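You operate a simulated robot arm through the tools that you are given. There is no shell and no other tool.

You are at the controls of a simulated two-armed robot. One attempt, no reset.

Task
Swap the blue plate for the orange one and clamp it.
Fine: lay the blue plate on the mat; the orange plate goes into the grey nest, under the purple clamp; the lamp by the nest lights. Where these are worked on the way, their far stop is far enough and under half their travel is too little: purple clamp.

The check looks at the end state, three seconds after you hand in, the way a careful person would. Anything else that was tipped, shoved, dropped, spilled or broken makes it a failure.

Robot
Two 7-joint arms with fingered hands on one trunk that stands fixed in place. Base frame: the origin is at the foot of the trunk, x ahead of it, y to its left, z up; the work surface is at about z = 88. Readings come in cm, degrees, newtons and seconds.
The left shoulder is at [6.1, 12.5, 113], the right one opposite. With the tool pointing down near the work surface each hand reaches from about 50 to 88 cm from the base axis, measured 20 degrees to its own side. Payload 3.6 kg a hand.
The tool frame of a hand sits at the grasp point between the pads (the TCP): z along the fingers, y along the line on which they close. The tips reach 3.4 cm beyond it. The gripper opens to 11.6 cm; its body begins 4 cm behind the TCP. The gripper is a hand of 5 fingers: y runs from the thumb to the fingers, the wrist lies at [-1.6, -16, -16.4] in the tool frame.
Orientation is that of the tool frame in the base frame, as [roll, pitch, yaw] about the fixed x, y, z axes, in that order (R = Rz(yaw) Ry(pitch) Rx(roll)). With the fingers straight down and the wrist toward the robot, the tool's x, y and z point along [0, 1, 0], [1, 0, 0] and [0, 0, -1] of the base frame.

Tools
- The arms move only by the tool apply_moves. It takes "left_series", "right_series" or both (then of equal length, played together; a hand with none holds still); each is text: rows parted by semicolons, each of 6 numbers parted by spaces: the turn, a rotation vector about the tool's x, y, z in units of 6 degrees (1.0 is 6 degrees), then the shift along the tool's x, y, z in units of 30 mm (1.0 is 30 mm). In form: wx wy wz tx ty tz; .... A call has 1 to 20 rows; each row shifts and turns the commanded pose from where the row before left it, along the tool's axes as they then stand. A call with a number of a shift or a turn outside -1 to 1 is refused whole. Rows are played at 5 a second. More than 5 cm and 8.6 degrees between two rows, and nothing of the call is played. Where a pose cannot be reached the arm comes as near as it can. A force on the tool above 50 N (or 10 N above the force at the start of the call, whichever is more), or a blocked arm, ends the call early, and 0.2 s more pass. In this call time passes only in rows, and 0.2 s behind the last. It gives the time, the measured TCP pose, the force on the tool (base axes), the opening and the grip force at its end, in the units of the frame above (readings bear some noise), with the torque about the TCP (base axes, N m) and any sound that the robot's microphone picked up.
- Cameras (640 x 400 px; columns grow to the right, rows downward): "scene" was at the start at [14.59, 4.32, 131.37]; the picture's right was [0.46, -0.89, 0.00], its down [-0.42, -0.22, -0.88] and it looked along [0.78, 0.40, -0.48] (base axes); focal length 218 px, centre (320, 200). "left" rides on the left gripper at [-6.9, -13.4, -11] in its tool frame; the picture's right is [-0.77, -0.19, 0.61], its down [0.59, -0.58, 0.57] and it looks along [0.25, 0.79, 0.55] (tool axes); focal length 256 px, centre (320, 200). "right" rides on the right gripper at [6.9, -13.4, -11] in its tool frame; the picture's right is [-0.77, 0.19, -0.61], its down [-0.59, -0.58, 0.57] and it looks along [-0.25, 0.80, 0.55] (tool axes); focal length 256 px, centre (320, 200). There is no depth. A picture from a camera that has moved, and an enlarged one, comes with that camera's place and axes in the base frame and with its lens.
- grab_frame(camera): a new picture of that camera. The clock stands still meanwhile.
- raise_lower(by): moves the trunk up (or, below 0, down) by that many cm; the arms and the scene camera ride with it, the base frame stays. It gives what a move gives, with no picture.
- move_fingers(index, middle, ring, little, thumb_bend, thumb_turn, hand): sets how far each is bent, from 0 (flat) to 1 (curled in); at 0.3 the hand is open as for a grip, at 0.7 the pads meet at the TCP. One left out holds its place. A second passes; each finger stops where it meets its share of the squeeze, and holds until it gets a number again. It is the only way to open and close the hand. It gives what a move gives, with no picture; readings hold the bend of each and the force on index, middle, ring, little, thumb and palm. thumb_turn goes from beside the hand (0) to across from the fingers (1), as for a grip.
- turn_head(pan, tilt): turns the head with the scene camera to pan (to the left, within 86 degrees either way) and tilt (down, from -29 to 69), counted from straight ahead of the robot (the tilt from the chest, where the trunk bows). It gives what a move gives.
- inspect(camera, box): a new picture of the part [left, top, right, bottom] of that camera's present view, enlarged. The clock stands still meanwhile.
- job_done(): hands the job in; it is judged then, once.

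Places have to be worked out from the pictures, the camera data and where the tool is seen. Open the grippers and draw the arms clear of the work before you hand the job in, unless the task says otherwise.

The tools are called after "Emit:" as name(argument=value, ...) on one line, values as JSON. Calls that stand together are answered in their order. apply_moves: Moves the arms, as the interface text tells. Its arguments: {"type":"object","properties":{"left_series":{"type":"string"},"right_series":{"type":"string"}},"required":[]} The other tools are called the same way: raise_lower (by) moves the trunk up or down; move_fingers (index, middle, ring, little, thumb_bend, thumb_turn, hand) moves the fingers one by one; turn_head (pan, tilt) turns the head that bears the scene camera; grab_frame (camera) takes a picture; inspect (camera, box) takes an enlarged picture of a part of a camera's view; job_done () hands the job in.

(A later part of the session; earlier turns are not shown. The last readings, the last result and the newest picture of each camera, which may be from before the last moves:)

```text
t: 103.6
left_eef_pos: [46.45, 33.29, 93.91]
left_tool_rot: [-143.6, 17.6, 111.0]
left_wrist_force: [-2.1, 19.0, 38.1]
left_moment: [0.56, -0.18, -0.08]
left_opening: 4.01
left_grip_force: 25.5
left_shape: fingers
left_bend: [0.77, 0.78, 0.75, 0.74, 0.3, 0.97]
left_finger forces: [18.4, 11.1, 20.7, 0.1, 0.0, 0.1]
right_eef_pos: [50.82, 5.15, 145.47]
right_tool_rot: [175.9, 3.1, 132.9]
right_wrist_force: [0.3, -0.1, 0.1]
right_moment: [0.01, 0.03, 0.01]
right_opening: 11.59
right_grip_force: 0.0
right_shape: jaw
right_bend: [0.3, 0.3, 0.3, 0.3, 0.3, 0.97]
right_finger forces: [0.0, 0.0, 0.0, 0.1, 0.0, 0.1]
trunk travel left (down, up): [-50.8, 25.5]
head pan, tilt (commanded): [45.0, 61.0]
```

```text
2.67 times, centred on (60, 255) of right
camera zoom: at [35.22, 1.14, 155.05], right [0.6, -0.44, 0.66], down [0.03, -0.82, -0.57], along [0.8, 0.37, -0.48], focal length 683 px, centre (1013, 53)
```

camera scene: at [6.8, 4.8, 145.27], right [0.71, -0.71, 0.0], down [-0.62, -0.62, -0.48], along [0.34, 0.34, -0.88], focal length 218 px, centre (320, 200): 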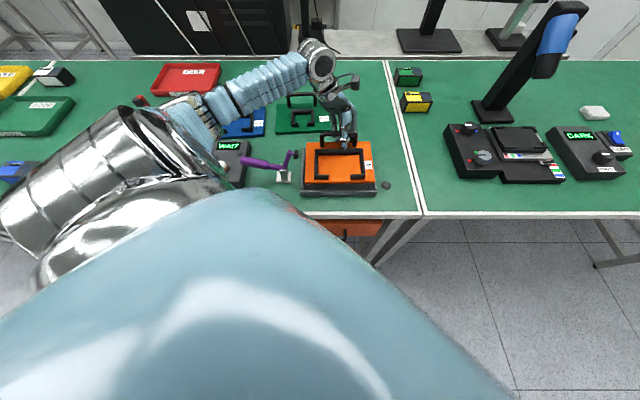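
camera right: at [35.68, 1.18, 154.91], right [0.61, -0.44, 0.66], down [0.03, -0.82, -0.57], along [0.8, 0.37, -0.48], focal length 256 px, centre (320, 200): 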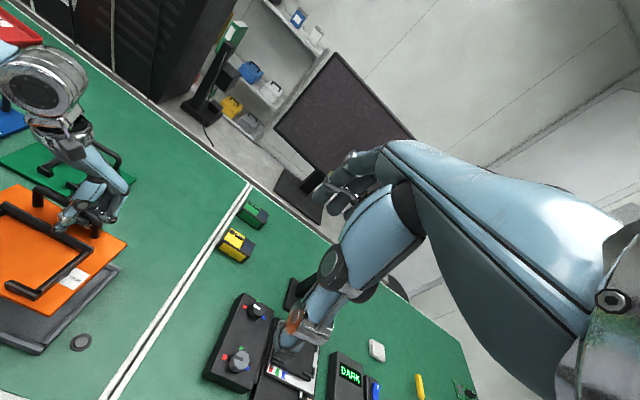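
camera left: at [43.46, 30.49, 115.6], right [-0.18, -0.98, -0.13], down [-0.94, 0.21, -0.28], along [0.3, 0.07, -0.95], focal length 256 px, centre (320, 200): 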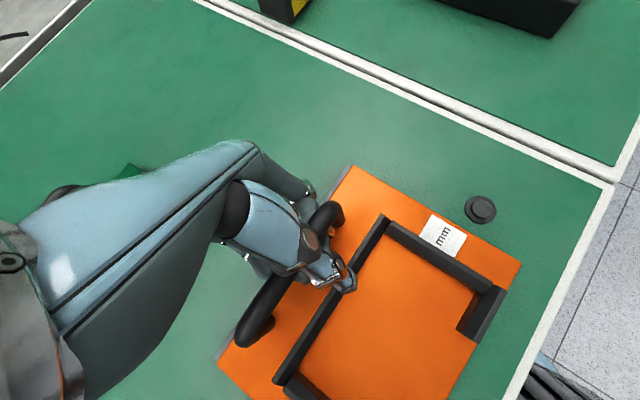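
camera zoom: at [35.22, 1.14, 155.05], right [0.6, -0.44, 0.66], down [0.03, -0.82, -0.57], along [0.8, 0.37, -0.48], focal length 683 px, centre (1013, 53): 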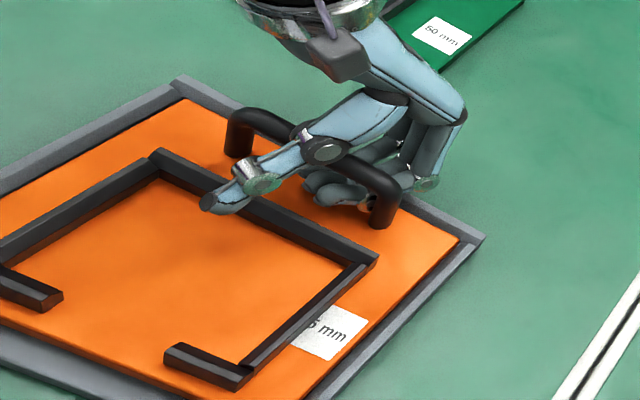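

The fingers now press down on the plate, so I raise the hand about 0.5 cm to relieve that.

Emit:
apply_moves(left_series="0 0 0 -0.025 -0.048 -0.064; 0 0 0 -0.025 -0.048 -0.064")

Emit:
inspect(camera="right", box=[0, 180, 120, 330])

```text
t: 104.2
left_eef_pos: [46.44, 33.43, 93.97]
left_tool_rot: [-143.1, 17.5, 111.1]
left_wrist_force: [-1.2, 17.8, 21.3]
left_moment: [0.37, -0.12, 0.0]
left_opening: 4.08
left_grip_force: 19.5
left_shape: fingers
left_bend: [0.77, 0.77, 0.75, 0.74, 0.3, 0.97]
left_finger forces: [18.5, 6.8, 13.4, 0.0, 0.0, 0.0]
right_eef_pos: [50.83, 5.32, 145.34]
right_tool_rot: [175.9, 3.0, 132.9]
right_wrist_force: [0.1, -0.7, -0.1]
right_moment: [-0.02, 0.0, 0.03]
right_opening: 11.58
right_grip_force: 0.0
right_shape: jaw
right_bend: [0.3, 0.3, 0.3, 0.3, 0.3, 0.97]
right_finger forces: [0.0, 0.0, 0.1, 0.1, 0.0, 0.0]
trunk travel left (down, up): [-50.8, 25.5]
head pan, tilt (commanded): [45.0, 61.0]
```

```text
2.67 times, centred on (60, 255) of right
camera zoom: at [35.39, 1.26, 154.98], right [0.6, -0.44, 0.66], down [0.03, -0.82, -0.57], along [0.8, 0.37, -0.48], focal length 683 px, centre (1013, 53)
```

zoom: 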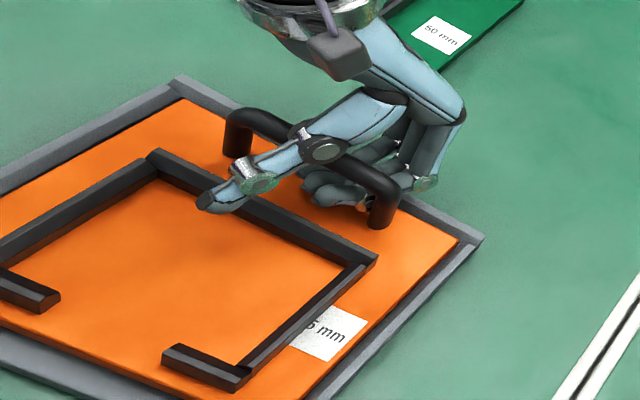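

Still pressing; I raise another 0.8 cm.

Emit:
apply_moves(left_series="0 0 0 -0.04 -0.076 -0.101; 0 0 0 -0.04 -0.076 -0.101")

Emit:
inspect(camera="scene", box=[290, 130, 400, 205])

Emit:
inspect(camera="left", box=[200, 140, 560, 400])

```text
t: 104.8
left_eef_pos: [46.44, 33.14, 94.57]
left_tool_rot: [-142.7, 17.5, 111.2]
left_wrist_force: [-4.7, 9.7, -3.1]
left_moment: [0.25, 0.11, -0.05]
left_opening: 4.36
left_grip_force: 6.7
left_shape: fingers
left_bend: [0.76, 0.76, 0.74, 0.74, 0.3, 0.97]
left_finger forces: [10.6, 0.3, 2.6, 0.1, 0.1, 0.0]
right_eef_pos: [51.11, 5.27, 145.33]
right_tool_rot: [176.0, 3.1, 132.6]
right_wrist_force: [0.1, 0.0, 0.1]
right_moment: [-0.01, 0.04, -0.01]
right_opening: 11.61
right_grip_force: 0.1
right_shape: jaw
right_bend: [0.3, 0.3, 0.3, 0.3, 0.3, 0.97]
right_finger forces: [0.1, 0.1, 0.0, 0.0, 0.1, 0.1]
trunk travel left (down, up): [-50.8, 25.5]
head pan, tilt (commanded): [45.0, 61.0]
```

```text
5.33 times, centred on (345, 168) of scene
camera zoom: at [6.71, 4.94, 145.25], right [0.71, -0.71, 0.0], down [-0.62, -0.62, -0.48], along [0.34, 0.34, -0.88], focal length 1164 px, centre (187, 373)
```

zoom: 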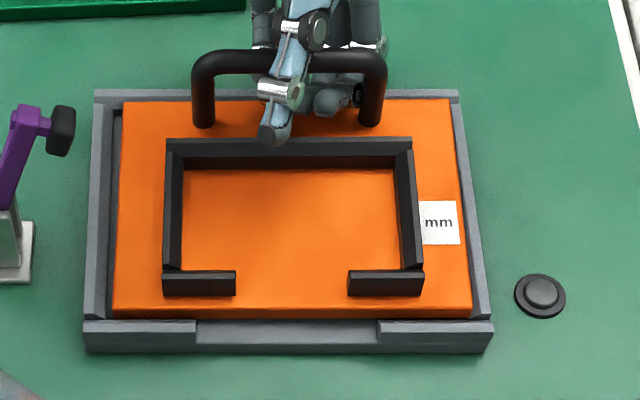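

```text
1.54 times, centred on (380, 270) of left
camera zoom: at [43.44, 30.42, 112.67], right [-0.18, -0.98, -0.12], down [-0.94, 0.21, -0.27], along [0.29, 0.07, -0.95], focal length 394 px, centre (228, 92)
```

zoom: 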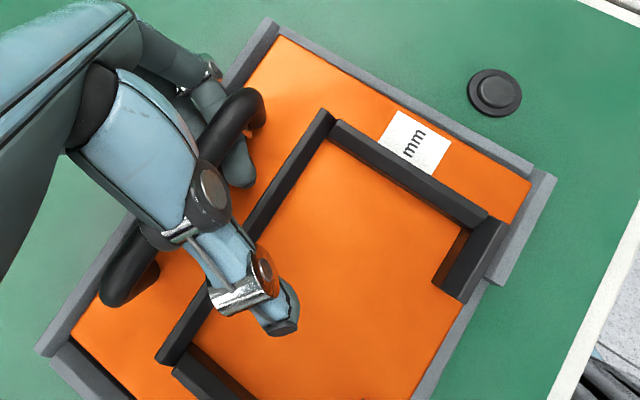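

The fingers just lift the bar here, so I lower 0.25 cm and then swing the hand back upright around the bar, in small steps, so the fingers come out behind it.

Emit:
apply_moves(left_series="0 0 0 0.025 0.048 0.064; -0.4 0.231 -0.005 0.006 0.01 -0.035; -0.577 0.333 -0.007 0.009 0.0145 -0.051; -0.577 0.333 -0.007 0.009 0.0145 -0.051")

Emit:
inspect(camera="scene", box=[290, 130, 400, 205])

Emit:
inspect(camera="right", box=[0, 180, 120, 330])

```text
t: 105.8
left_eef_pos: [46.82, 33.29, 95.0]
left_tool_rot: [-153.4, 12.9, 108.2]
left_wrist_force: [-1.0, 0.0, -0.5]
left_moment: [-0.01, -0.01, 0.0]
left_opening: 4.56
left_grip_force: 0.3
left_shape: fingers
left_bend: [0.76, 0.76, 0.74, 0.74, 0.3, 0.97]
left_finger forces: [0.7, 0.0, 0.0, 0.1, 0.0, 0.0]
right_eef_pos: [51.12, 5.14, 145.3]
right_tool_rot: [175.9, 3.1, 132.9]
right_wrist_force: [-0.7, -1.0, 0.0]
right_moment: [-0.04, -0.02, 0.01]
right_opening: 11.61
right_grip_force: 0.1
right_shape: jaw
right_bend: [0.3, 0.3, 0.3, 0.3, 0.3, 0.97]
right_finger forces: [0.0, 0.1, 0.1, 0.0, 0.0, 0.0]
trunk travel left (down, up): [-50.8, 25.5]
head pan, tilt (commanded): [45.0, 61.0]
```

```text
5.33 times, centred on (345, 168) of scene
camera zoom: at [6.72, 4.75, 145.28], right [0.71, -0.71, 0.0], down [-0.62, -0.62, -0.48], along [0.34, 0.34, -0.87], focal length 1164 px, centre (187, 373)
```

zoom: 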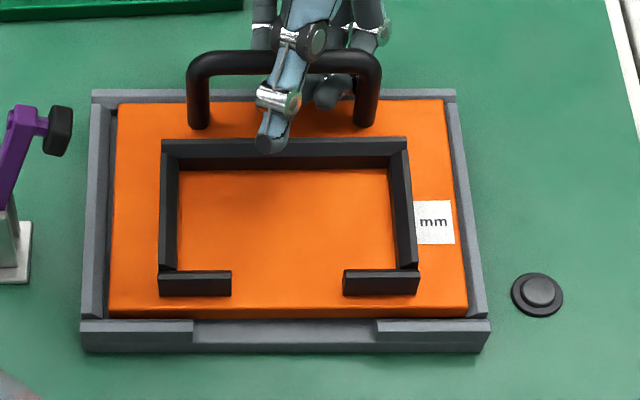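

```text
2.67 times, centred on (60, 255) of right
camera zoom: at [35.59, 1.08, 154.94], right [0.6, -0.44, 0.66], down [0.03, -0.82, -0.57], along [0.8, 0.37, -0.48], focal length 683 px, centre (1013, 53)
```

zoom: 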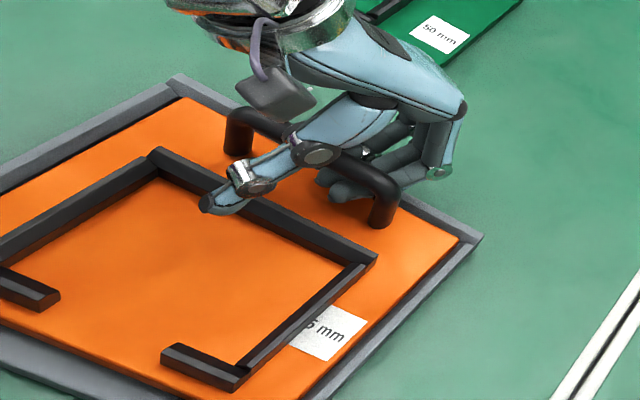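

Forces are zero and the plate stays in the nest. I continue swinging the hand upright.

Emit:
apply_moves(left_series="-0.577 0.333 -0.007 0.009 0.0145 -0.06; -0.577 0.333 -0.007 0.009 0.0145 -0.06; -0.577 0.333 -0.007 0.009 0.0145 -0.06")

Emit:
inspect(camera="right", box=[0, 180, 120, 330])

Emit:
inspect(camera="left", box=[200, 140, 560, 400])

```text
t: 106.6
left_eef_pos: [47.13, 33.69, 95.2]
left_tool_rot: [-164.1, 7.2, 106.1]
left_wrist_force: [0.9, 0.4, -0.4]
left_moment: [0.01, -0.04, -0.03]
left_opening: 4.6
left_grip_force: 0.6
left_shape: fingers
left_bend: [0.76, 0.76, 0.74, 0.74, 0.3, 0.97]
left_finger forces: [0.4, 0.0, 0.1, 0.1, 0.0, 0.0]
right_eef_pos: [50.98, 5.17, 145.37]
right_tool_rot: [175.8, 3.0, 132.8]
right_wrist_force: [0.2, 0.3, 0.9]
right_moment: [0.02, 0.02, -0.02]
right_opening: 11.57
right_grip_force: 0.1
right_shape: jaw
right_bend: [0.3, 0.3, 0.3, 0.3, 0.3, 0.97]
right_finger forces: [0.0, 0.1, 0.0, 0.0, 0.0, 0.0]
trunk travel left (down, up): [-50.8, 25.5]
head pan, tilt (commanded): [45.0, 61.0]
```

```text
2.67 times, centred on (60, 255) of right
camera zoom: at [35.57, 1.11, 154.94], right [0.6, -0.44, 0.66], down [0.03, -0.82, -0.57], along [0.8, 0.37, -0.48], focal length 683 px, centre (1013, 53)
```

zoom: 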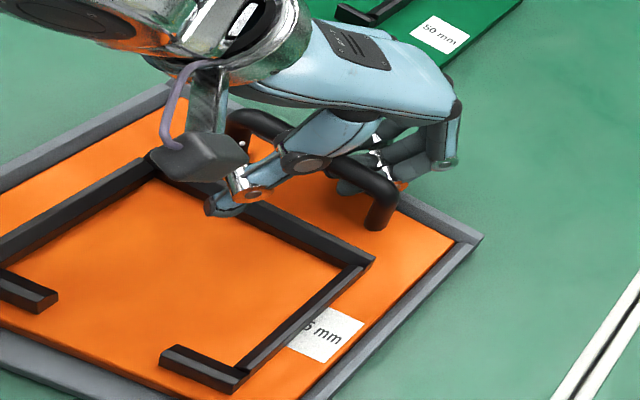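

```text
1.54 times, centred on (380, 270) of left
camera zoom: at [39.19, 26.22, 110.22], right [-0.1, -0.89, -0.43], down [-0.83, 0.32, -0.46], along [0.55, 0.31, -0.78], focal length 394 px, centre (228, 92)
```

zoom: 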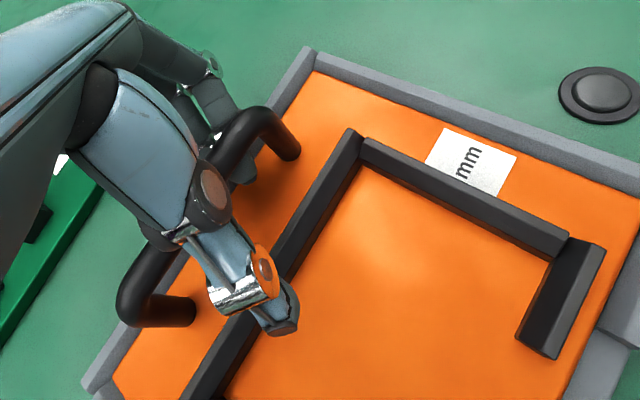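

Nearly upright and free. I swing the last 16 degrees while rising slightly.

Emit:
apply_moves(left_series="-0.577 0.333 -0.007 0.009 0.0145 -0.09; -0.577 0.333 -0.007 0.009 0.0145 -0.09; -0.577 0.333 -0.007 0.009 0.0145 -0.09; -0.4 0.231 -0.005 0.009 0.0145 -0.07")

Emit:
inspect(camera="right", box=[0, 180, 120, 330])

Emit:
inspect(camera="left", box=[200, 140, 560, 400])

```text
t: 107.6
left_eef_pos: [47.57, 33.91, 96.38]
left_tool_rot: [-176.9, 0.0, 105.2]
left_wrist_force: [-1.0, -0.3, -3.4]
left_moment: [0.04, -0.03, 0.03]
left_opening: 4.68
left_grip_force: 1.5
left_shape: fingers
left_bend: [0.75, 0.76, 0.74, 0.74, 0.3, 0.97]
left_finger forces: [2.9, 0.0, 0.0, 0.0, 0.1, 0.1]
right_eef_pos: [51.04, 5.26, 145.36]
right_tool_rot: [175.9, 3.0, 132.9]
right_wrist_force: [0.0, 0.0, -0.5]
right_moment: [-0.02, -0.05, 0.0]
right_opening: 11.56
right_grip_force: 0.0
right_shape: jaw
right_bend: [0.3, 0.3, 0.3, 0.3, 0.3, 0.97]
right_finger forces: [0.0, 0.0, 0.0, 0.1, 0.0, 0.1]
trunk travel left (down, up): [-50.8, 25.5]
head pan, tilt (commanded): [45.0, 61.0]
```

```text
2.67 times, centred on (60, 255) of right
camera zoom: at [35.63, 1.15, 154.93], right [0.61, -0.44, 0.66], down [0.03, -0.82, -0.57], along [0.8, 0.37, -0.48], focal length 683 px, centre (1013, 53)
```

zoom: 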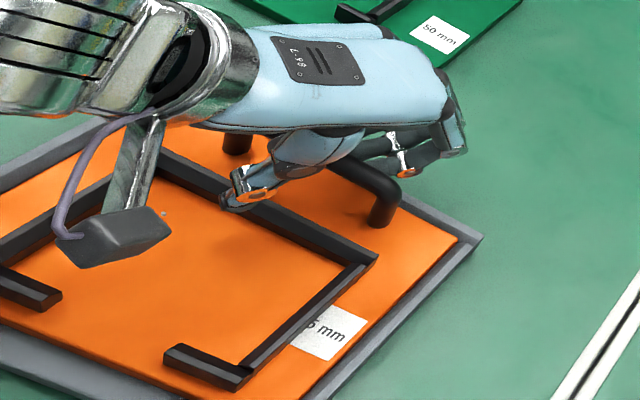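

```text
1.54 times, centred on (380, 270) of left
camera zoom: at [37.07, 24.08, 107.96], right [-0.01, -0.8, -0.6], down [-0.74, 0.41, -0.53], along [0.67, 0.44, -0.6], focal length 394 px, centre (228, 92)
```

zoom: 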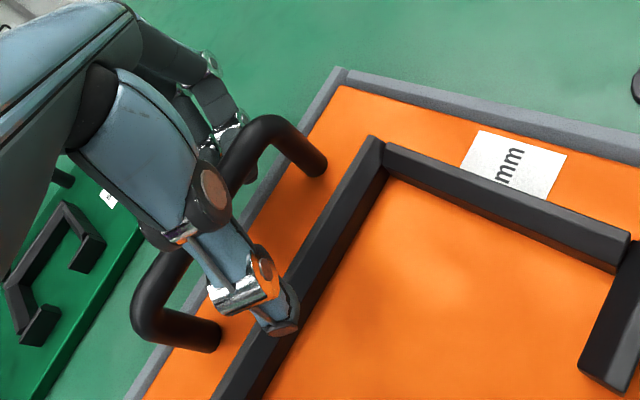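

The hand is upright with the index just touching the bar. I open the fingers to clear it.

Emit:
move_fingers(hand="left", index=0.45, middle=0.45, ring=0.45, little=0.45, thumb_bend=0.4)

Emit:
inspect(camera="left", box=[200, 140, 560, 400])

Emit:
inspect(camera="right", box=[0, 180, 120, 330])

```text
t: 108.6
left_eef_pos: [47.48, 33.95, 96.34]
left_tool_rot: [-176.9, -0.1, 105.1]
left_wrist_force: [0.2, -0.8, 1.2]
left_moment: [0.0, 0.02, -0.02]
left_opening: 8.11
left_grip_force: 0.1
left_shape: fingers
left_bend: [0.45, 0.45, 0.45, 0.45, 0.4, 0.97]
left_finger forces: [0.0, 0.0, 0.0, 0.0, 0.1, 0.0]
right_eef_pos: [50.98, 5.19, 145.33]
right_tool_rot: [175.8, 2.9, 132.9]
right_wrist_force: [-1.1, -0.3, 1.2]
right_moment: [0.0, 0.02, -0.01]
right_opening: 11.58
right_grip_force: 0.1
right_shape: jaw
right_bend: [0.3, 0.3, 0.3, 0.3, 0.3, 0.97]
right_finger forces: [0.1, 0.0, 0.0, 0.1, 0.0, 0.0]
trunk travel left (down, up): [-50.8, 25.5]
head pan, tilt (commanded): [45.0, 61.0]
```

```text
1.54 times, centred on (380, 270) of left
camera zoom: at [37.07, 24.07, 107.98], right [-0.01, -0.8, -0.6], down [-0.74, 0.41, -0.53], along [0.67, 0.44, -0.6], focal length 394 px, centre (228, 92)
```

zoom: 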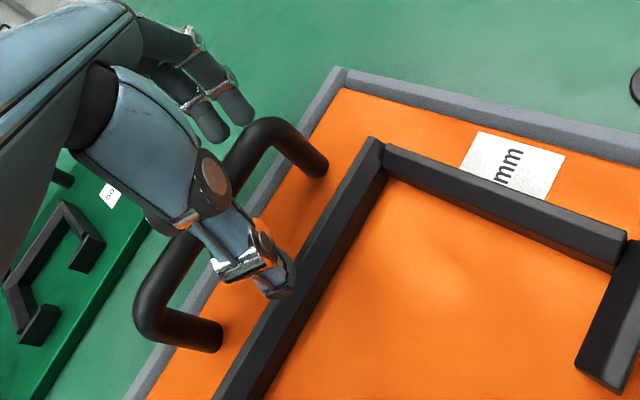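

```text
2.67 times, centred on (60, 255) of right
camera zoom: at [35.6, 1.12, 154.94], right [0.6, -0.44, 0.66], down [0.03, -0.82, -0.57], along [0.8, 0.37, -0.48], focal length 683 px, centre (1013, 53)
```

zoom: 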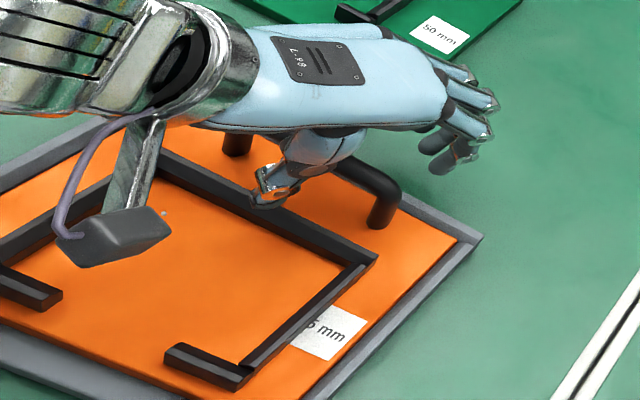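

The fingers are free behind the bar and the thumb is free in front. I rise straight up 14 cm, away from the plate.

Emit:
apply_moves(left_series="0 0 0 0 0 -0.3; 0 0 0 0 0 -0.4; 0 0 0 0 0 -0.6; 0 0 0 0 0 -0.8; 0 0 0 0 0 -0.9; 0 0 0 0 0 -0.9; 0 0 0 0 0 -0.9")

Emit:
inspect(camera="scene", box=[220, 110, 420, 220])

Emit:
grab_frame(camera="scene")

Emit:
grab_frame(camera="left")

```text
t: 110.2
left_eef_pos: [48.31, 33.98, 110.63]
left_tool_rot: [-176.8, -0.1, 105.1]
left_wrist_force: [-0.3, -0.2, 0.4]
left_moment: [-0.02, 0.01, 0.0]
left_opening: 8.15
left_grip_force: 0.1
left_shape: fingers
left_bend: [0.45, 0.45, 0.45, 0.45, 0.4, 0.97]
left_finger forces: [0.1, 0.0, 0.1, 0.0, 0.0, 0.1]
right_eef_pos: [51.14, 5.13, 145.34]
right_tool_rot: [175.8, 3.0, 132.9]
right_wrist_force: [-0.2, 0.2, -0.2]
right_moment: [-0.04, -0.04, -0.01]
right_opening: 11.6
right_grip_force: 0.1
right_shape: jaw
right_bend: [0.3, 0.3, 0.3, 0.3, 0.3, 0.97]
right_finger forces: [0.0, 0.1, 0.0, 0.1, 0.0, 0.0]
trunk travel left (down, up): [-50.8, 25.5]
head pan, tilt (commanded): [45.0, 61.0]
```

```text
3.20 times, centred on (320, 165) of scene
camera zoom: at [6.73, 4.73, 145.28], right [0.71, -0.71, 0.0], down [-0.62, -0.62, -0.48], along [0.34, 0.34, -0.87], focal length 698 px, centre (320, 312)
```

zoom: 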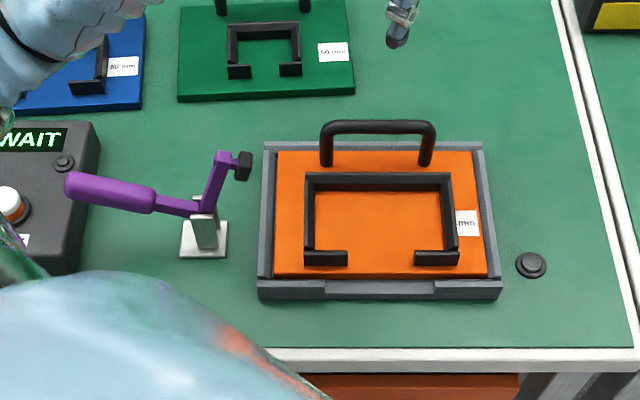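

```text
taken
camera scene: at [6.73, 4.73, 145.28], right [0.71, -0.71, 0.0], down [-0.62, -0.62, -0.48], along [0.34, 0.34, -0.87], focal length 218 px, centre (320, 200)
```

scene: 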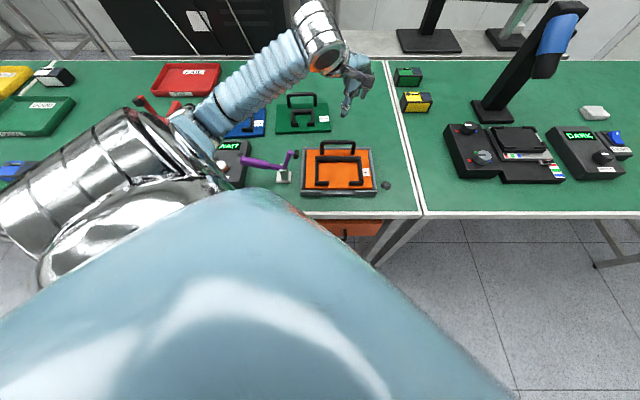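

```text
taken
camera left: at [37.93, 24.18, 122.31], right [-0.01, -0.8, -0.6], down [-0.74, 0.41, -0.53], along [0.67, 0.44, -0.6], focal length 256 px, centre (320, 200)
```

left: 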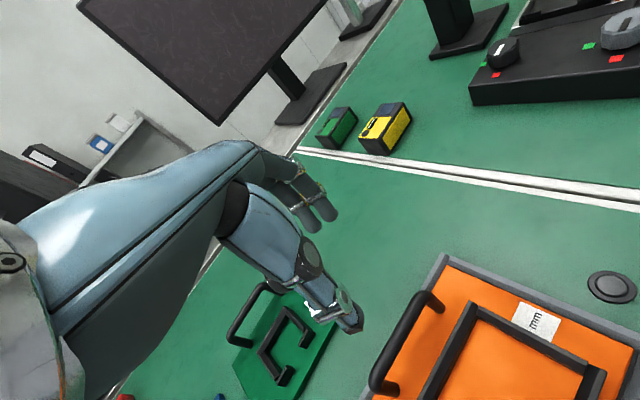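

The orange plate sits in the nest and the hand is free. I check closely that it is seated flat.

Emit:
inspect(camera="scene", box=[290, 135, 400, 205])

Emit:
inspect(camera="right", box=[0, 160, 130, 380])

```text
5.71 times, centred on (345, 170) of scene
camera zoom: at [6.73, 4.73, 145.28], right [0.71, -0.71, 0.0], down [-0.62, -0.62, -0.48], along [0.34, 0.34, -0.87], focal length 1247 px, centre (177, 371)
```

zoom: 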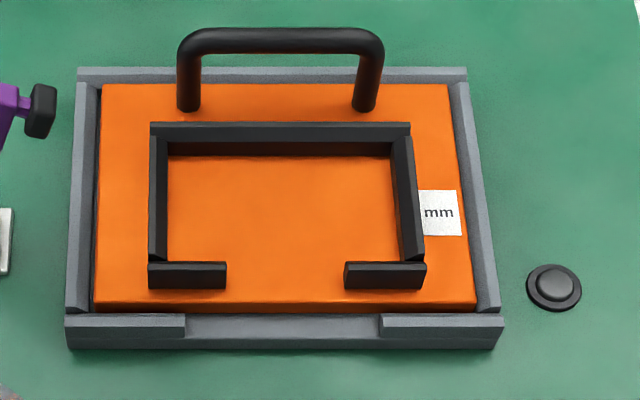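

```text
1.82 times, centred on (65, 270) of right
camera zoom: at [35.61, 1.09, 154.93], right [0.6, -0.44, 0.66], down [0.03, -0.82, -0.57], along [0.8, 0.37, -0.48], focal length 465 px, centre (784, 73)
```

zoom: 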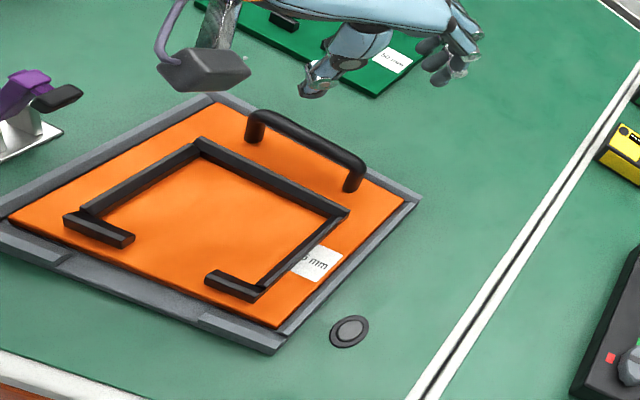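

The orange plate is flat in the nest. Next the clamp: I move the left hand over the lowered purple lever, to hook it from below like a handle.

Emit:
apply_moves(left_series="-0.53 0 0 0 0 -0.3; 0 0 0 0.494 -0.594 -0.039; 0 0 0 0.494 -0.594 -0.039; 0 0 0 0.494 -0.594 -0.039; 0 0 0 0.494 -0.594 -0.039; 0 0 0 0.494 -0.594 -0.039; 0 0 0 0.494 -0.594 -0.039; 0 0 0 0.494 -0.594 -0.039; 0 0 0 0.494 -0.594 -0.039; 0 0 0 0.494 -0.594 -0.039; 0 0 0 0.494 -0.594 -0.039; 0 0 0 0.494 -0.594 -0.039; 0 0 0 0.494 -0.594 -0.039")

Emit:
inspect(camera="scene", box=[180, 60, 380, 210])

Emit:
grab_frame(camera="left")

```text
t: 113.0
left_eef_pos: [22.74, 45.67, 113.02]
left_tool_rot: [179.9, 0.0, 105.1]
left_wrist_force: [0.4, 0.1, -0.7]
left_moment: [-0.03, -0.02, 0.02]
left_opening: 8.15
left_grip_force: 0.1
left_shape: fingers
left_bend: [0.45, 0.45, 0.45, 0.45, 0.4, 0.97]
left_finger forces: [0.0, 0.1, 0.0, 0.0, 0.1, 0.0]
right_eef_pos: [50.93, 5.23, 145.34]
right_tool_rot: [175.9, 3.0, 132.9]
right_wrist_force: [-0.5, -0.8, 0.6]
right_moment: [0.01, -0.02, 0.02]
right_opening: 11.61
right_grip_force: 0.1
right_shape: jaw
right_bend: [0.3, 0.3, 0.3, 0.3, 0.3, 0.97]
right_finger forces: [0.1, 0.0, 0.1, 0.0, 0.0, 0.0]
trunk travel left (down, up): [-50.8, 25.5]
head pan, tilt (commanded): [45.0, 61.0]
```

```text
2.67 times, centred on (280, 135) of scene
camera zoom: at [6.61, 4.73, 145.28], right [0.71, -0.71, 0.0], down [-0.62, -0.62, -0.48], along [0.34, 0.34, -0.87], focal length 582 px, centre (427, 373)
```

zoom: 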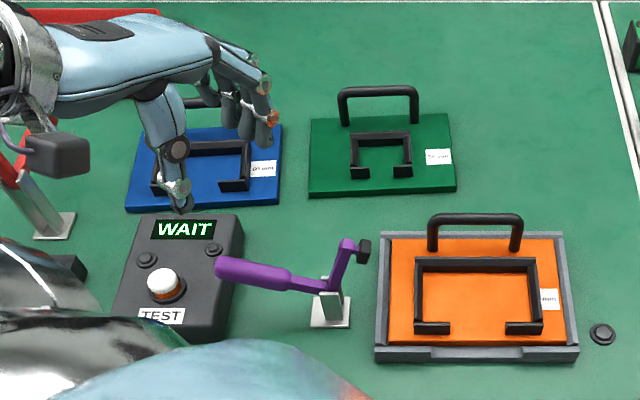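

```text
taken
camera left: at [11.66, 35.6, 123.97], right [0.02, -0.79, -0.61], down [-0.71, 0.42, -0.57], along [0.7, 0.45, -0.55], focal length 256 px, centre (320, 200)
```

left: 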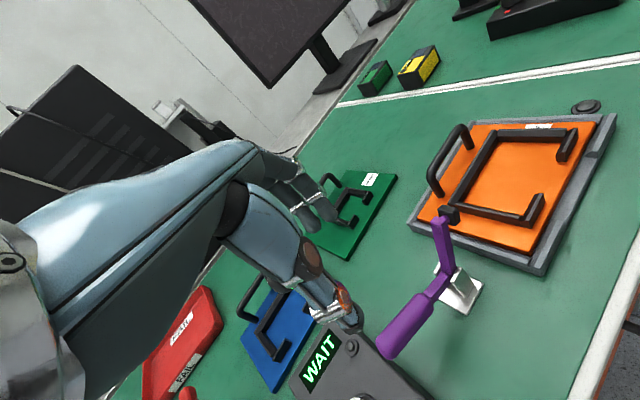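

The hand is above the lever, whose grip runs from about s = -14 to -21 cm at z ≈ 94–96. I lower so that fingers pass behind it and the thumb in front.

Emit:
apply_moves(left_series="0 0 0 0 0 0.8; 0 0 0 0 0 0.8; 0 0 0 0 0 0.8; 0 0 0 0 0 0.8; 0 0 0 0 0 0.8")

Emit:
inspect(camera="scene", box=[200, 90, 340, 200])

Emit:
grab_frame(camera="left")

```text
t: 114.2
left_eef_pos: [23.04, 45.79, 100.74]
left_tool_rot: [180.0, -0.1, 105.2]
left_wrist_force: [-0.3, -0.4, 0.1]
left_moment: [-0.01, 0.01, -0.02]
left_opening: 8.12
left_grip_force: 0.1
left_shape: fingers
left_bend: [0.45, 0.45, 0.45, 0.45, 0.4, 0.97]
left_finger forces: [0.1, 0.0, 0.0, 0.0, 0.1, 0.0]
right_eef_pos: [51.04, 5.24, 145.33]
right_tool_rot: [175.9, 3.0, 132.8]
right_wrist_force: [0.2, -0.5, 0.2]
right_moment: [0.0, -0.02, -0.01]
right_opening: 11.61
right_grip_force: 0.0
right_shape: jaw
right_bend: [0.3, 0.3, 0.3, 0.3, 0.3, 0.97]
right_finger forces: [0.0, 0.0, 0.0, 0.1, 0.0, 0.1]
trunk travel left (down, up): [-50.8, 25.5]
head pan, tilt (commanded): [45.0, 61.0]
```

```text
3.64 times, centred on (270, 145) of scene
camera zoom: at [6.7, 4.78, 145.28], right [0.71, -0.71, 0.0], down [-0.62, -0.62, -0.48], along [0.34, 0.34, -0.87], focal length 794 px, centre (502, 400)
```

zoom: 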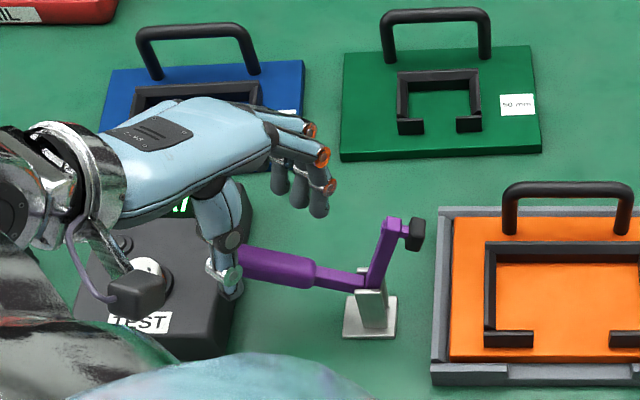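

```text
taken
camera left: at [11.98, 35.76, 111.67], right [0.02, -0.79, -0.61], down [-0.71, 0.42, -0.57], along [0.7, 0.45, -0.55], focal length 256 px, centre (320, 200)
```

left: 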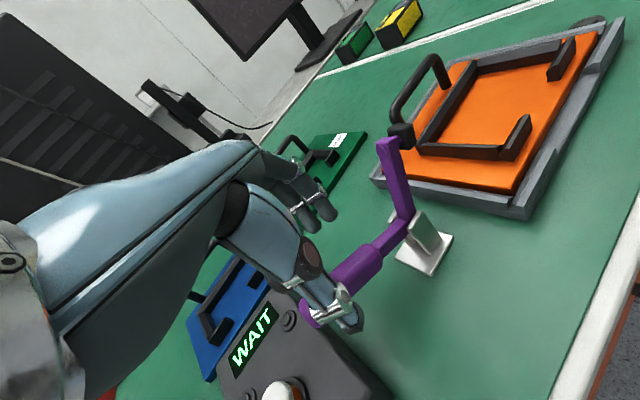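

The thumb would come close to the TEST box, so I shift the hand 1.5 cm to the right before lowering the last 5 cm.

Emit:
apply_moves(left_series="0 0 0 -0.434 0.248 0; 0 0 0 0 0 0.5; 0 0 0 0 0 0.5; 0 0 0 0 0 0.4; 0 0 0 0 0 0.35")

Emit:
inspect(camera="scene", box=[200, 90, 340, 200])

Emit:
inspect(camera="left", box=[200, 120, 500, 400])

```text
t: 115.4
left_eef_pos: [23.98, 44.78, 95.69]
left_tool_rot: [179.9, -0.1, 105.1]
left_wrist_force: [1.2, 0.1, 0.7]
left_moment: [0.02, -0.03, -0.01]
left_opening: 8.12
left_grip_force: 0.0
left_shape: fingers
left_bend: [0.45, 0.45, 0.45, 0.45, 0.4, 0.97]
left_finger forces: [0.0, 0.1, 0.1, 0.0, 0.0, 0.0]
right_eef_pos: [51.01, 5.26, 145.35]
right_tool_rot: [176.0, 3.1, 132.9]
right_wrist_force: [-0.2, -0.4, 0.2]
right_moment: [0.02, -0.01, 0.03]
right_opening: 11.59
right_grip_force: 0.0
right_shape: jaw
right_bend: [0.3, 0.3, 0.3, 0.3, 0.3, 0.97]
right_finger forces: [0.0, 0.0, 0.1, 0.0, 0.1, 0.1]
trunk travel left (down, up): [-50.8, 25.5]
head pan, tilt (commanded): [45.0, 61.0]
```

```text
3.64 times, centred on (270, 145) of scene
camera zoom: at [6.7, 4.77, 145.28], right [0.71, -0.71, 0.0], down [-0.62, -0.62, -0.48], along [0.34, 0.34, -0.87], focal length 794 px, centre (502, 400)
```

zoom: 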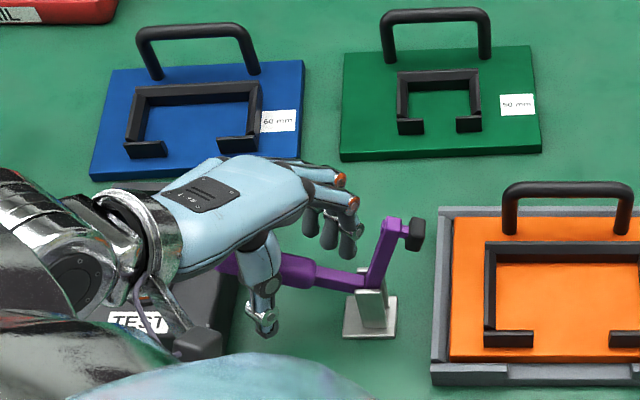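

```text
1.43 times, centred on (350, 260) of left
camera zoom: at [12.94, 34.75, 106.59], right [0.02, -0.79, -0.61], down [-0.71, 0.42, -0.57], along [0.7, 0.45, -0.55], focal length 366 px, centre (277, 114)
```

zoom: 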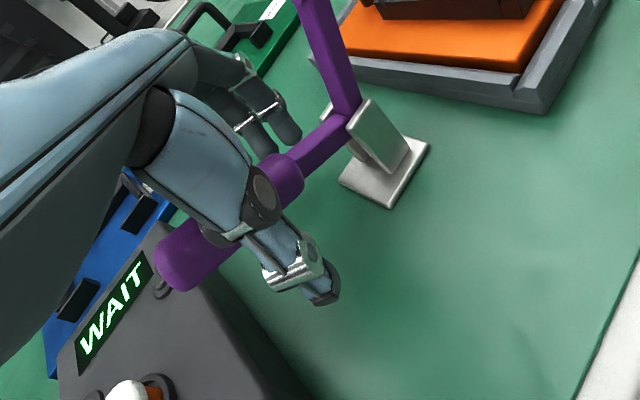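

The hand straddles the lever. I curl the fingers under it.

Emit:
move_fingers(hand="left", index=0.8, middle=0.8, ring=0.8, little=0.8)

Emit:
inspect(camera="left", box=[200, 120, 500, 400])

Emit:
inspect(camera="scene", box=[200, 90, 340, 200])

```text
t: 116.4
left_eef_pos: [23.96, 44.83, 95.63]
left_tool_rot: [-179.9, -0.1, 105.3]
left_wrist_force: [11.3, 0.0, -11.2]
left_moment: [0.09, 0.3, 0.01]
left_opening: 3.17
left_grip_force: 8.7
left_shape: fingers
left_bend: [0.78, 0.8, 0.8, 0.8, 0.4, 0.97]
left_finger forces: [15.1, 0.0, 0.0, 0.0, 0.0, 2.9]
right_eef_pos: [51.29, 5.28, 145.22]
right_tool_rot: [176.0, 3.0, 132.9]
right_wrist_force: [0.4, -0.4, -0.3]
right_moment: [0.01, -0.04, 0.01]
right_opening: 11.59
right_grip_force: 0.1
right_shape: jaw
right_bend: [0.3, 0.3, 0.3, 0.3, 0.3, 0.97]
right_finger forces: [0.0, 0.0, 0.0, 0.0, 0.0, 0.0]
trunk travel left (down, up): [-50.8, 25.5]
head pan, tilt (commanded): [45.0, 61.0]
```

```text
1.43 times, centred on (350, 260) of left
camera zoom: at [13.0, 34.75, 106.55], right [0.02, -0.79, -0.61], down [-0.71, 0.42, -0.56], along [0.7, 0.45, -0.56], focal length 366 px, centre (277, 114)
```

zoom: 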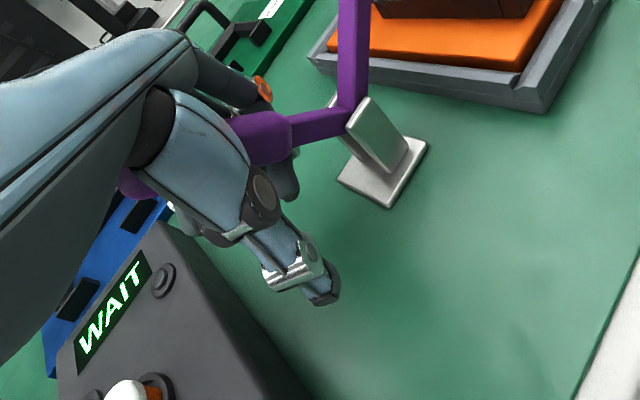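

```text
3.64 times, centred on (270, 145) of scene
camera zoom: at [6.86, 4.77, 145.26], right [0.71, -0.71, 0.0], down [-0.62, -0.62, -0.48], along [0.34, 0.34, -0.88], focal length 794 px, centre (502, 400)
```

zoom: 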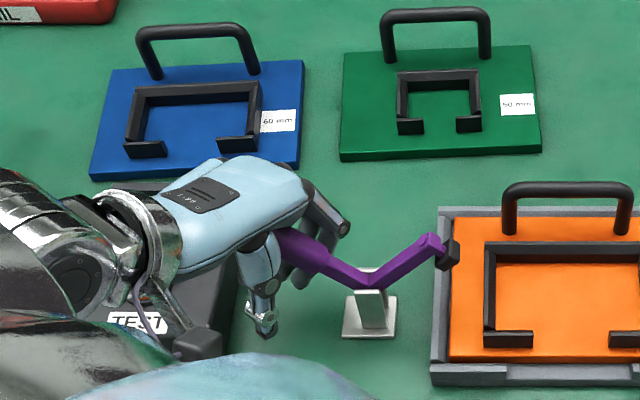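

Curling the fingers already raised the lever to about 40 degrees from upright, with the clamp arm coming down. I carry on lifting along the arc: up and to the right.

Emit:
apply_moves(left_series="0 0 0 -0.2 0.115 -0.3; 0 0 0 -0.25 0.143 -0.3; 0 0 0 -0.289 0.166 -0.25")

Emit:
inspect(camera="scene", box=[220, 90, 400, 210])

Emit:
inspect(camera="left", box=[200, 120, 500, 400])

```text
t: 117.2
left_eef_pos: [25.58, 43.78, 97.45]
left_tool_rot: [-178.9, 0.1, 105.6]
left_wrist_force: [-2.9, 7.9, -42.7]
left_moment: [1.21, 1.48, -0.18]
left_opening: 2.78
left_grip_force: 34.4
left_shape: fingers
left_bend: [0.71, 0.8, 0.8, 0.8, 0.4, 0.97]
left_finger forces: [53.6, 0.0, 0.0, 0.1, 0.1, 15.1]
right_eef_pos: [51.19, 6.12, 145.32]
right_tool_rot: [176.2, 3.3, 132.9]
right_wrist_force: [0.5, 0.5, 0.6]
right_moment: [0.02, -0.03, 0.0]
right_opening: 11.56
right_grip_force: 0.0
right_shape: jaw
right_bend: [0.3, 0.3, 0.3, 0.3, 0.3, 0.97]
right_finger forces: [0.1, 0.1, 0.0, 0.0, 0.0, 0.1]
trunk travel left (down, up): [-50.8, 25.5]
head pan, tilt (commanded): [45.0, 61.0]
```

```text
3.33 times, centred on (310, 150) of scene
camera zoom: at [6.89, 5.91, 145.23], right [0.71, -0.7, 0.0], down [-0.62, -0.63, -0.48], along [0.34, 0.34, -0.88], focal length 728 px, centre (353, 367)
```

zoom: 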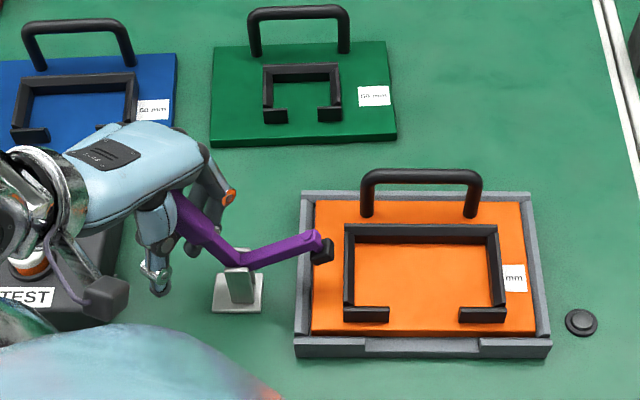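

```text
1.43 times, centred on (350, 260) of left
camera zoom: at [14.81, 33.73, 108.75], right [0.01, -0.8, -0.61], down [-0.72, 0.41, -0.56], along [0.69, 0.45, -0.57], focal length 366 px, centre (277, 114)
```

zoom: 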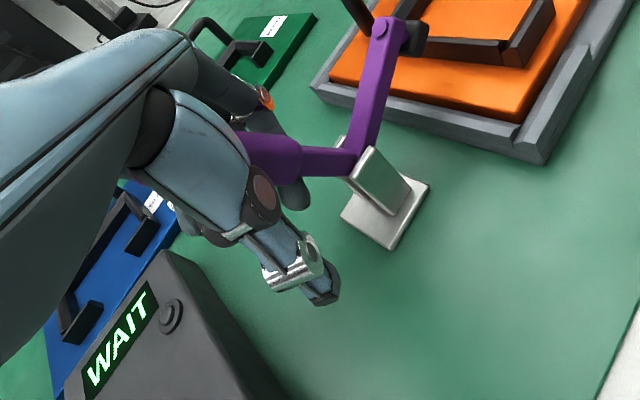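

The lever is jammed between index and palm. I open the fingers to free it, and will finish by pushing with a closed hand from its left side.

Emit:
move_fingers(hand="left", index=0.45, middle=0.45, ring=0.45, little=0.45)

Emit:
inspect(camera="scene", box=[220, 90, 400, 210])

Emit:
inspect(camera="left", box=[200, 120, 500, 400])

```text
t: 118.2
left_eef_pos: [26.01, 42.92, 98.29]
left_tool_rot: [179.9, -0.1, 104.9]
left_wrist_force: [0.0, -0.2, -0.7]
left_moment: [-0.04, 0.01, 0.0]
left_opening: 8.13
left_grip_force: 0.0
left_shape: fingers
left_bend: [0.45, 0.45, 0.45, 0.45, 0.4, 0.97]
left_finger forces: [0.1, 0.1, 0.1, 0.0, 0.0, 0.0]
right_eef_pos: [51.06, 5.21, 145.33]
right_tool_rot: [175.8, 3.1, 132.7]
right_wrist_force: [-0.1, -0.3, -0.2]
right_moment: [-0.01, -0.01, -0.01]
right_opening: 11.6
right_grip_force: 0.1
right_shape: jaw
right_bend: [0.3, 0.3, 0.3, 0.3, 0.3, 0.97]
right_finger forces: [0.0, 0.1, 0.0, 0.0, 0.0, 0.0]
trunk travel left (down, up): [-50.8, 25.5]
head pan, tilt (commanded): [45.0, 61.0]
```

```text
3.33 times, centred on (310, 150) of scene
camera zoom: at [6.71, 4.82, 145.28], right [0.71, -0.71, 0.0], down [-0.62, -0.62, -0.48], along [0.34, 0.34, -0.87], focal length 728 px, centre (353, 367)
```

zoom: 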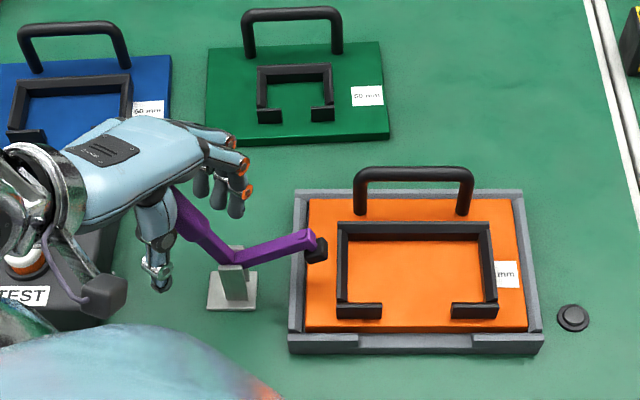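

```text
1.43 times, centred on (350, 260) of left
camera zoom: at [14.83, 32.92, 109.24], right [0.02, -0.79, -0.61], down [-0.71, 0.42, -0.57], along [0.7, 0.45, -0.55], focal length 366 px, centre (277, 114)
```

zoom: 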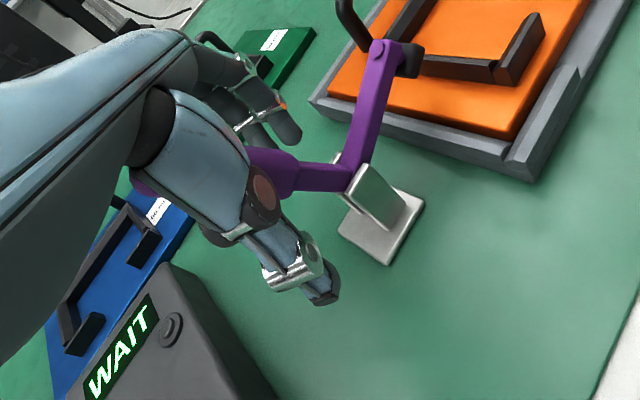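

The lever holds its position by itself at about 28 degrees from upright. I slide the hand off along the lever, close it, and place it left of the lever's top.

Emit:
apply_moves(left_series="0 0 0 0.2 -0.115 -0.5; 0 0 0 0.29 -0.166 -0.667; 0 0 0 0.29 -0.166 -0.667; 0 0 0 0.29 -0.166 -0.667; 0 0 0 0.25 -0.143 -0.5; 0 0 0 0.5 -0.286 -0.3; 0 0 0 0.5 -0.286 0; 0 0 0 0.4 -0.23 0")

Emit:
move_fingers(hand="left", index=0.75, middle=0.75, ring=0.75, little=0.75, thumb_bend=0.75)

Emit:
inspect(camera="scene", box=[200, 70, 400, 210])

Emit:
grab_frame(camera="left")

```text
t: 120.0
left_eef_pos: [19.11, 49.54, 108.23]
left_tool_rot: [-180.0, -0.1, 105.2]
left_wrist_force: [1.1, -0.2, 0.7]
left_moment: [0.0, 0.02, 0.0]
left_opening: 8.14
left_grip_force: 0.1
left_shape: fingers
left_bend: [0.45, 0.45, 0.45, 0.45, 0.4, 0.97]
left_finger forces: [0.0, 0.0, 0.1, 0.1, 0.1, 0.0]
right_eef_pos: [51.04, 5.17, 145.24]
right_tool_rot: [175.9, 2.9, 132.8]
right_wrist_force: [-1.3, 0.8, -0.2]
right_moment: [-0.02, 0.0, -0.02]
right_opening: 11.6
right_grip_force: 0.1
right_shape: jaw
right_bend: [0.3, 0.3, 0.3, 0.3, 0.3, 0.97]
right_finger forces: [0.0, 0.1, 0.0, 0.0, 0.1, 0.0]
trunk travel left (down, up): [-50.8, 25.5]
head pan, tilt (commanded): [45.0, 61.0]
```

```text
t: 121.0
left_eef_pos: [19.18, 49.46, 108.29]
left_tool_rot: [179.9, -0.1, 105.1]
left_wrist_force: [-0.1, -0.2, -0.3]
left_moment: [0.0, 0.04, -0.01]
left_opening: 0.02
left_grip_force: 0.1
left_shape: fingers
left_bend: [0.74, 0.75, 0.75, 0.75, 0.71, 0.97]
left_finger forces: [0.0, 0.1, 0.0, 0.0, 0.0, 0.0]
right_eef_pos: [51.1, 5.26, 145.28]
right_tool_rot: [175.9, 3.0, 132.9]
right_wrist_force: [-0.7, -0.9, -0.2]
right_moment: [0.02, 0.0, 0.0]
right_opening: 11.61
right_grip_force: 0.2
right_shape: jaw
right_bend: [0.3, 0.3, 0.3, 0.3, 0.3, 0.97]
right_finger forces: [0.1, 0.1, 0.0, 0.0, 0.0, 0.1]
trunk travel left (down, up): [-50.8, 25.5]
head pan, tilt (commanded): [45.0, 61.0]
```

```text
2.86 times, centred on (300, 140) of scene
camera zoom: at [6.7, 4.77, 145.28], right [0.71, -0.71, 0.0], down [-0.62, -0.62, -0.48], along [0.34, 0.34, -0.87], focal length 624 px, centre (377, 371)
```

zoom: 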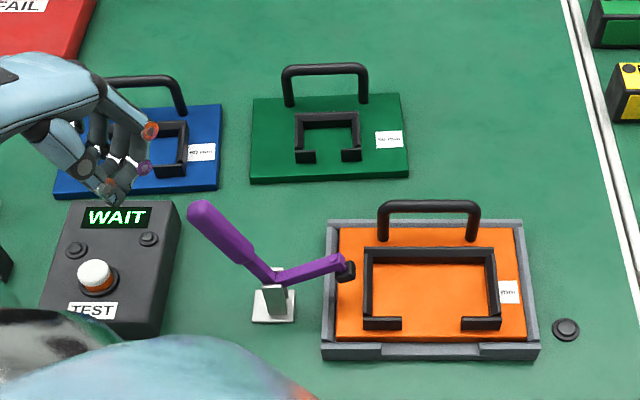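

```text
taken
camera left: at [8.2, 39.41, 119.12], right [0.02, -0.79, -0.61], down [-0.71, 0.42, -0.57], along [0.7, 0.45, -0.55], focal length 256 px, centre (320, 200)
```

left: 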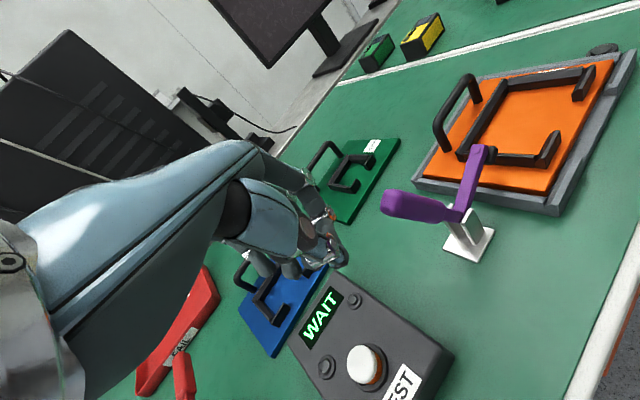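

The lever's top is near z = 102.6, about 29 degrees from upright. I lower the closed hand beside it and push to the right.

Emit:
apply_moves(left_series="0 0 0 0 0 0.6; 0 0 0 0 0 0.6; 0 0 0 0 0 0.6; 0 0 0 -0.36 0.207 0; 0 0 0 -0.36 0.207 0; 0 0 0 -0.36 0.207 0; 0 0 0 -0.289 0.166 0; 0 0 0 -0.289 0.166 0; 0 0 0 -0.289 0.166 0")

Emit:
inspect(camera="scene", box=[200, 70, 400, 210])

Emit:
grab_frame(camera="left")

```text
t: 123.0
left_eef_pos: [23.92, 44.79, 102.76]
left_tool_rot: [179.9, -0.1, 105.1]
left_wrist_force: [0.1, 0.6, 0.5]
left_moment: [0.04, -0.02, 0.0]
left_opening: 0.03
left_grip_force: 0.1
left_shape: fingers
left_bend: [0.74, 0.75, 0.75, 0.75, 0.71, 0.97]
left_finger forces: [0.0, 0.1, 0.0, 0.0, 0.0, 0.0]
right_eef_pos: [51.12, 5.19, 145.27]
right_tool_rot: [175.9, 3.0, 132.8]
right_wrist_force: [0.4, 0.0, -0.4]
right_moment: [-0.02, 0.0, -0.01]
right_opening: 11.59
right_grip_force: 0.2
right_shape: jaw
right_bend: [0.3, 0.3, 0.3, 0.3, 0.3, 0.97]
right_finger forces: [0.0, 0.0, 0.0, 0.0, 0.0, 0.0]
trunk travel left (down, up): [-50.8, 25.5]
head pan, tilt (commanded): [45.0, 61.0]
```

```text
2.86 times, centred on (300, 140) of scene
camera zoom: at [6.72, 4.75, 145.28], right [0.71, -0.71, 0.0], down [-0.62, -0.62, -0.48], along [0.34, 0.34, -0.87], focal length 624 px, centre (377, 371)
```

zoom: 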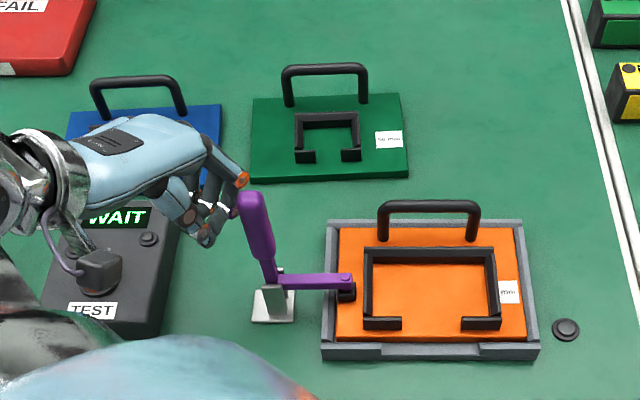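

```text
taken
camera left: at [12.92, 34.71, 113.7], right [0.02, -0.79, -0.61], down [-0.71, 0.42, -0.56], along [0.7, 0.45, -0.55], focal length 256 px, centre (320, 200)
```

left: 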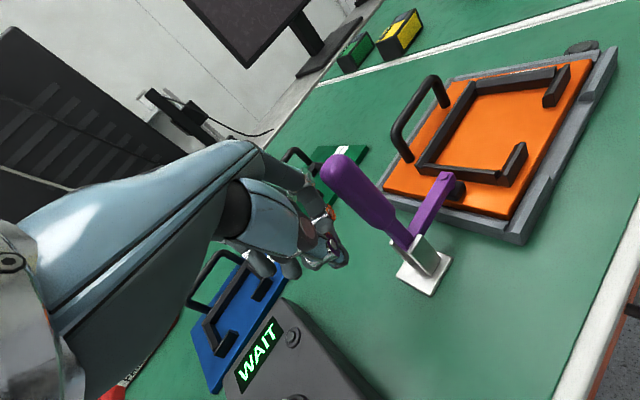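

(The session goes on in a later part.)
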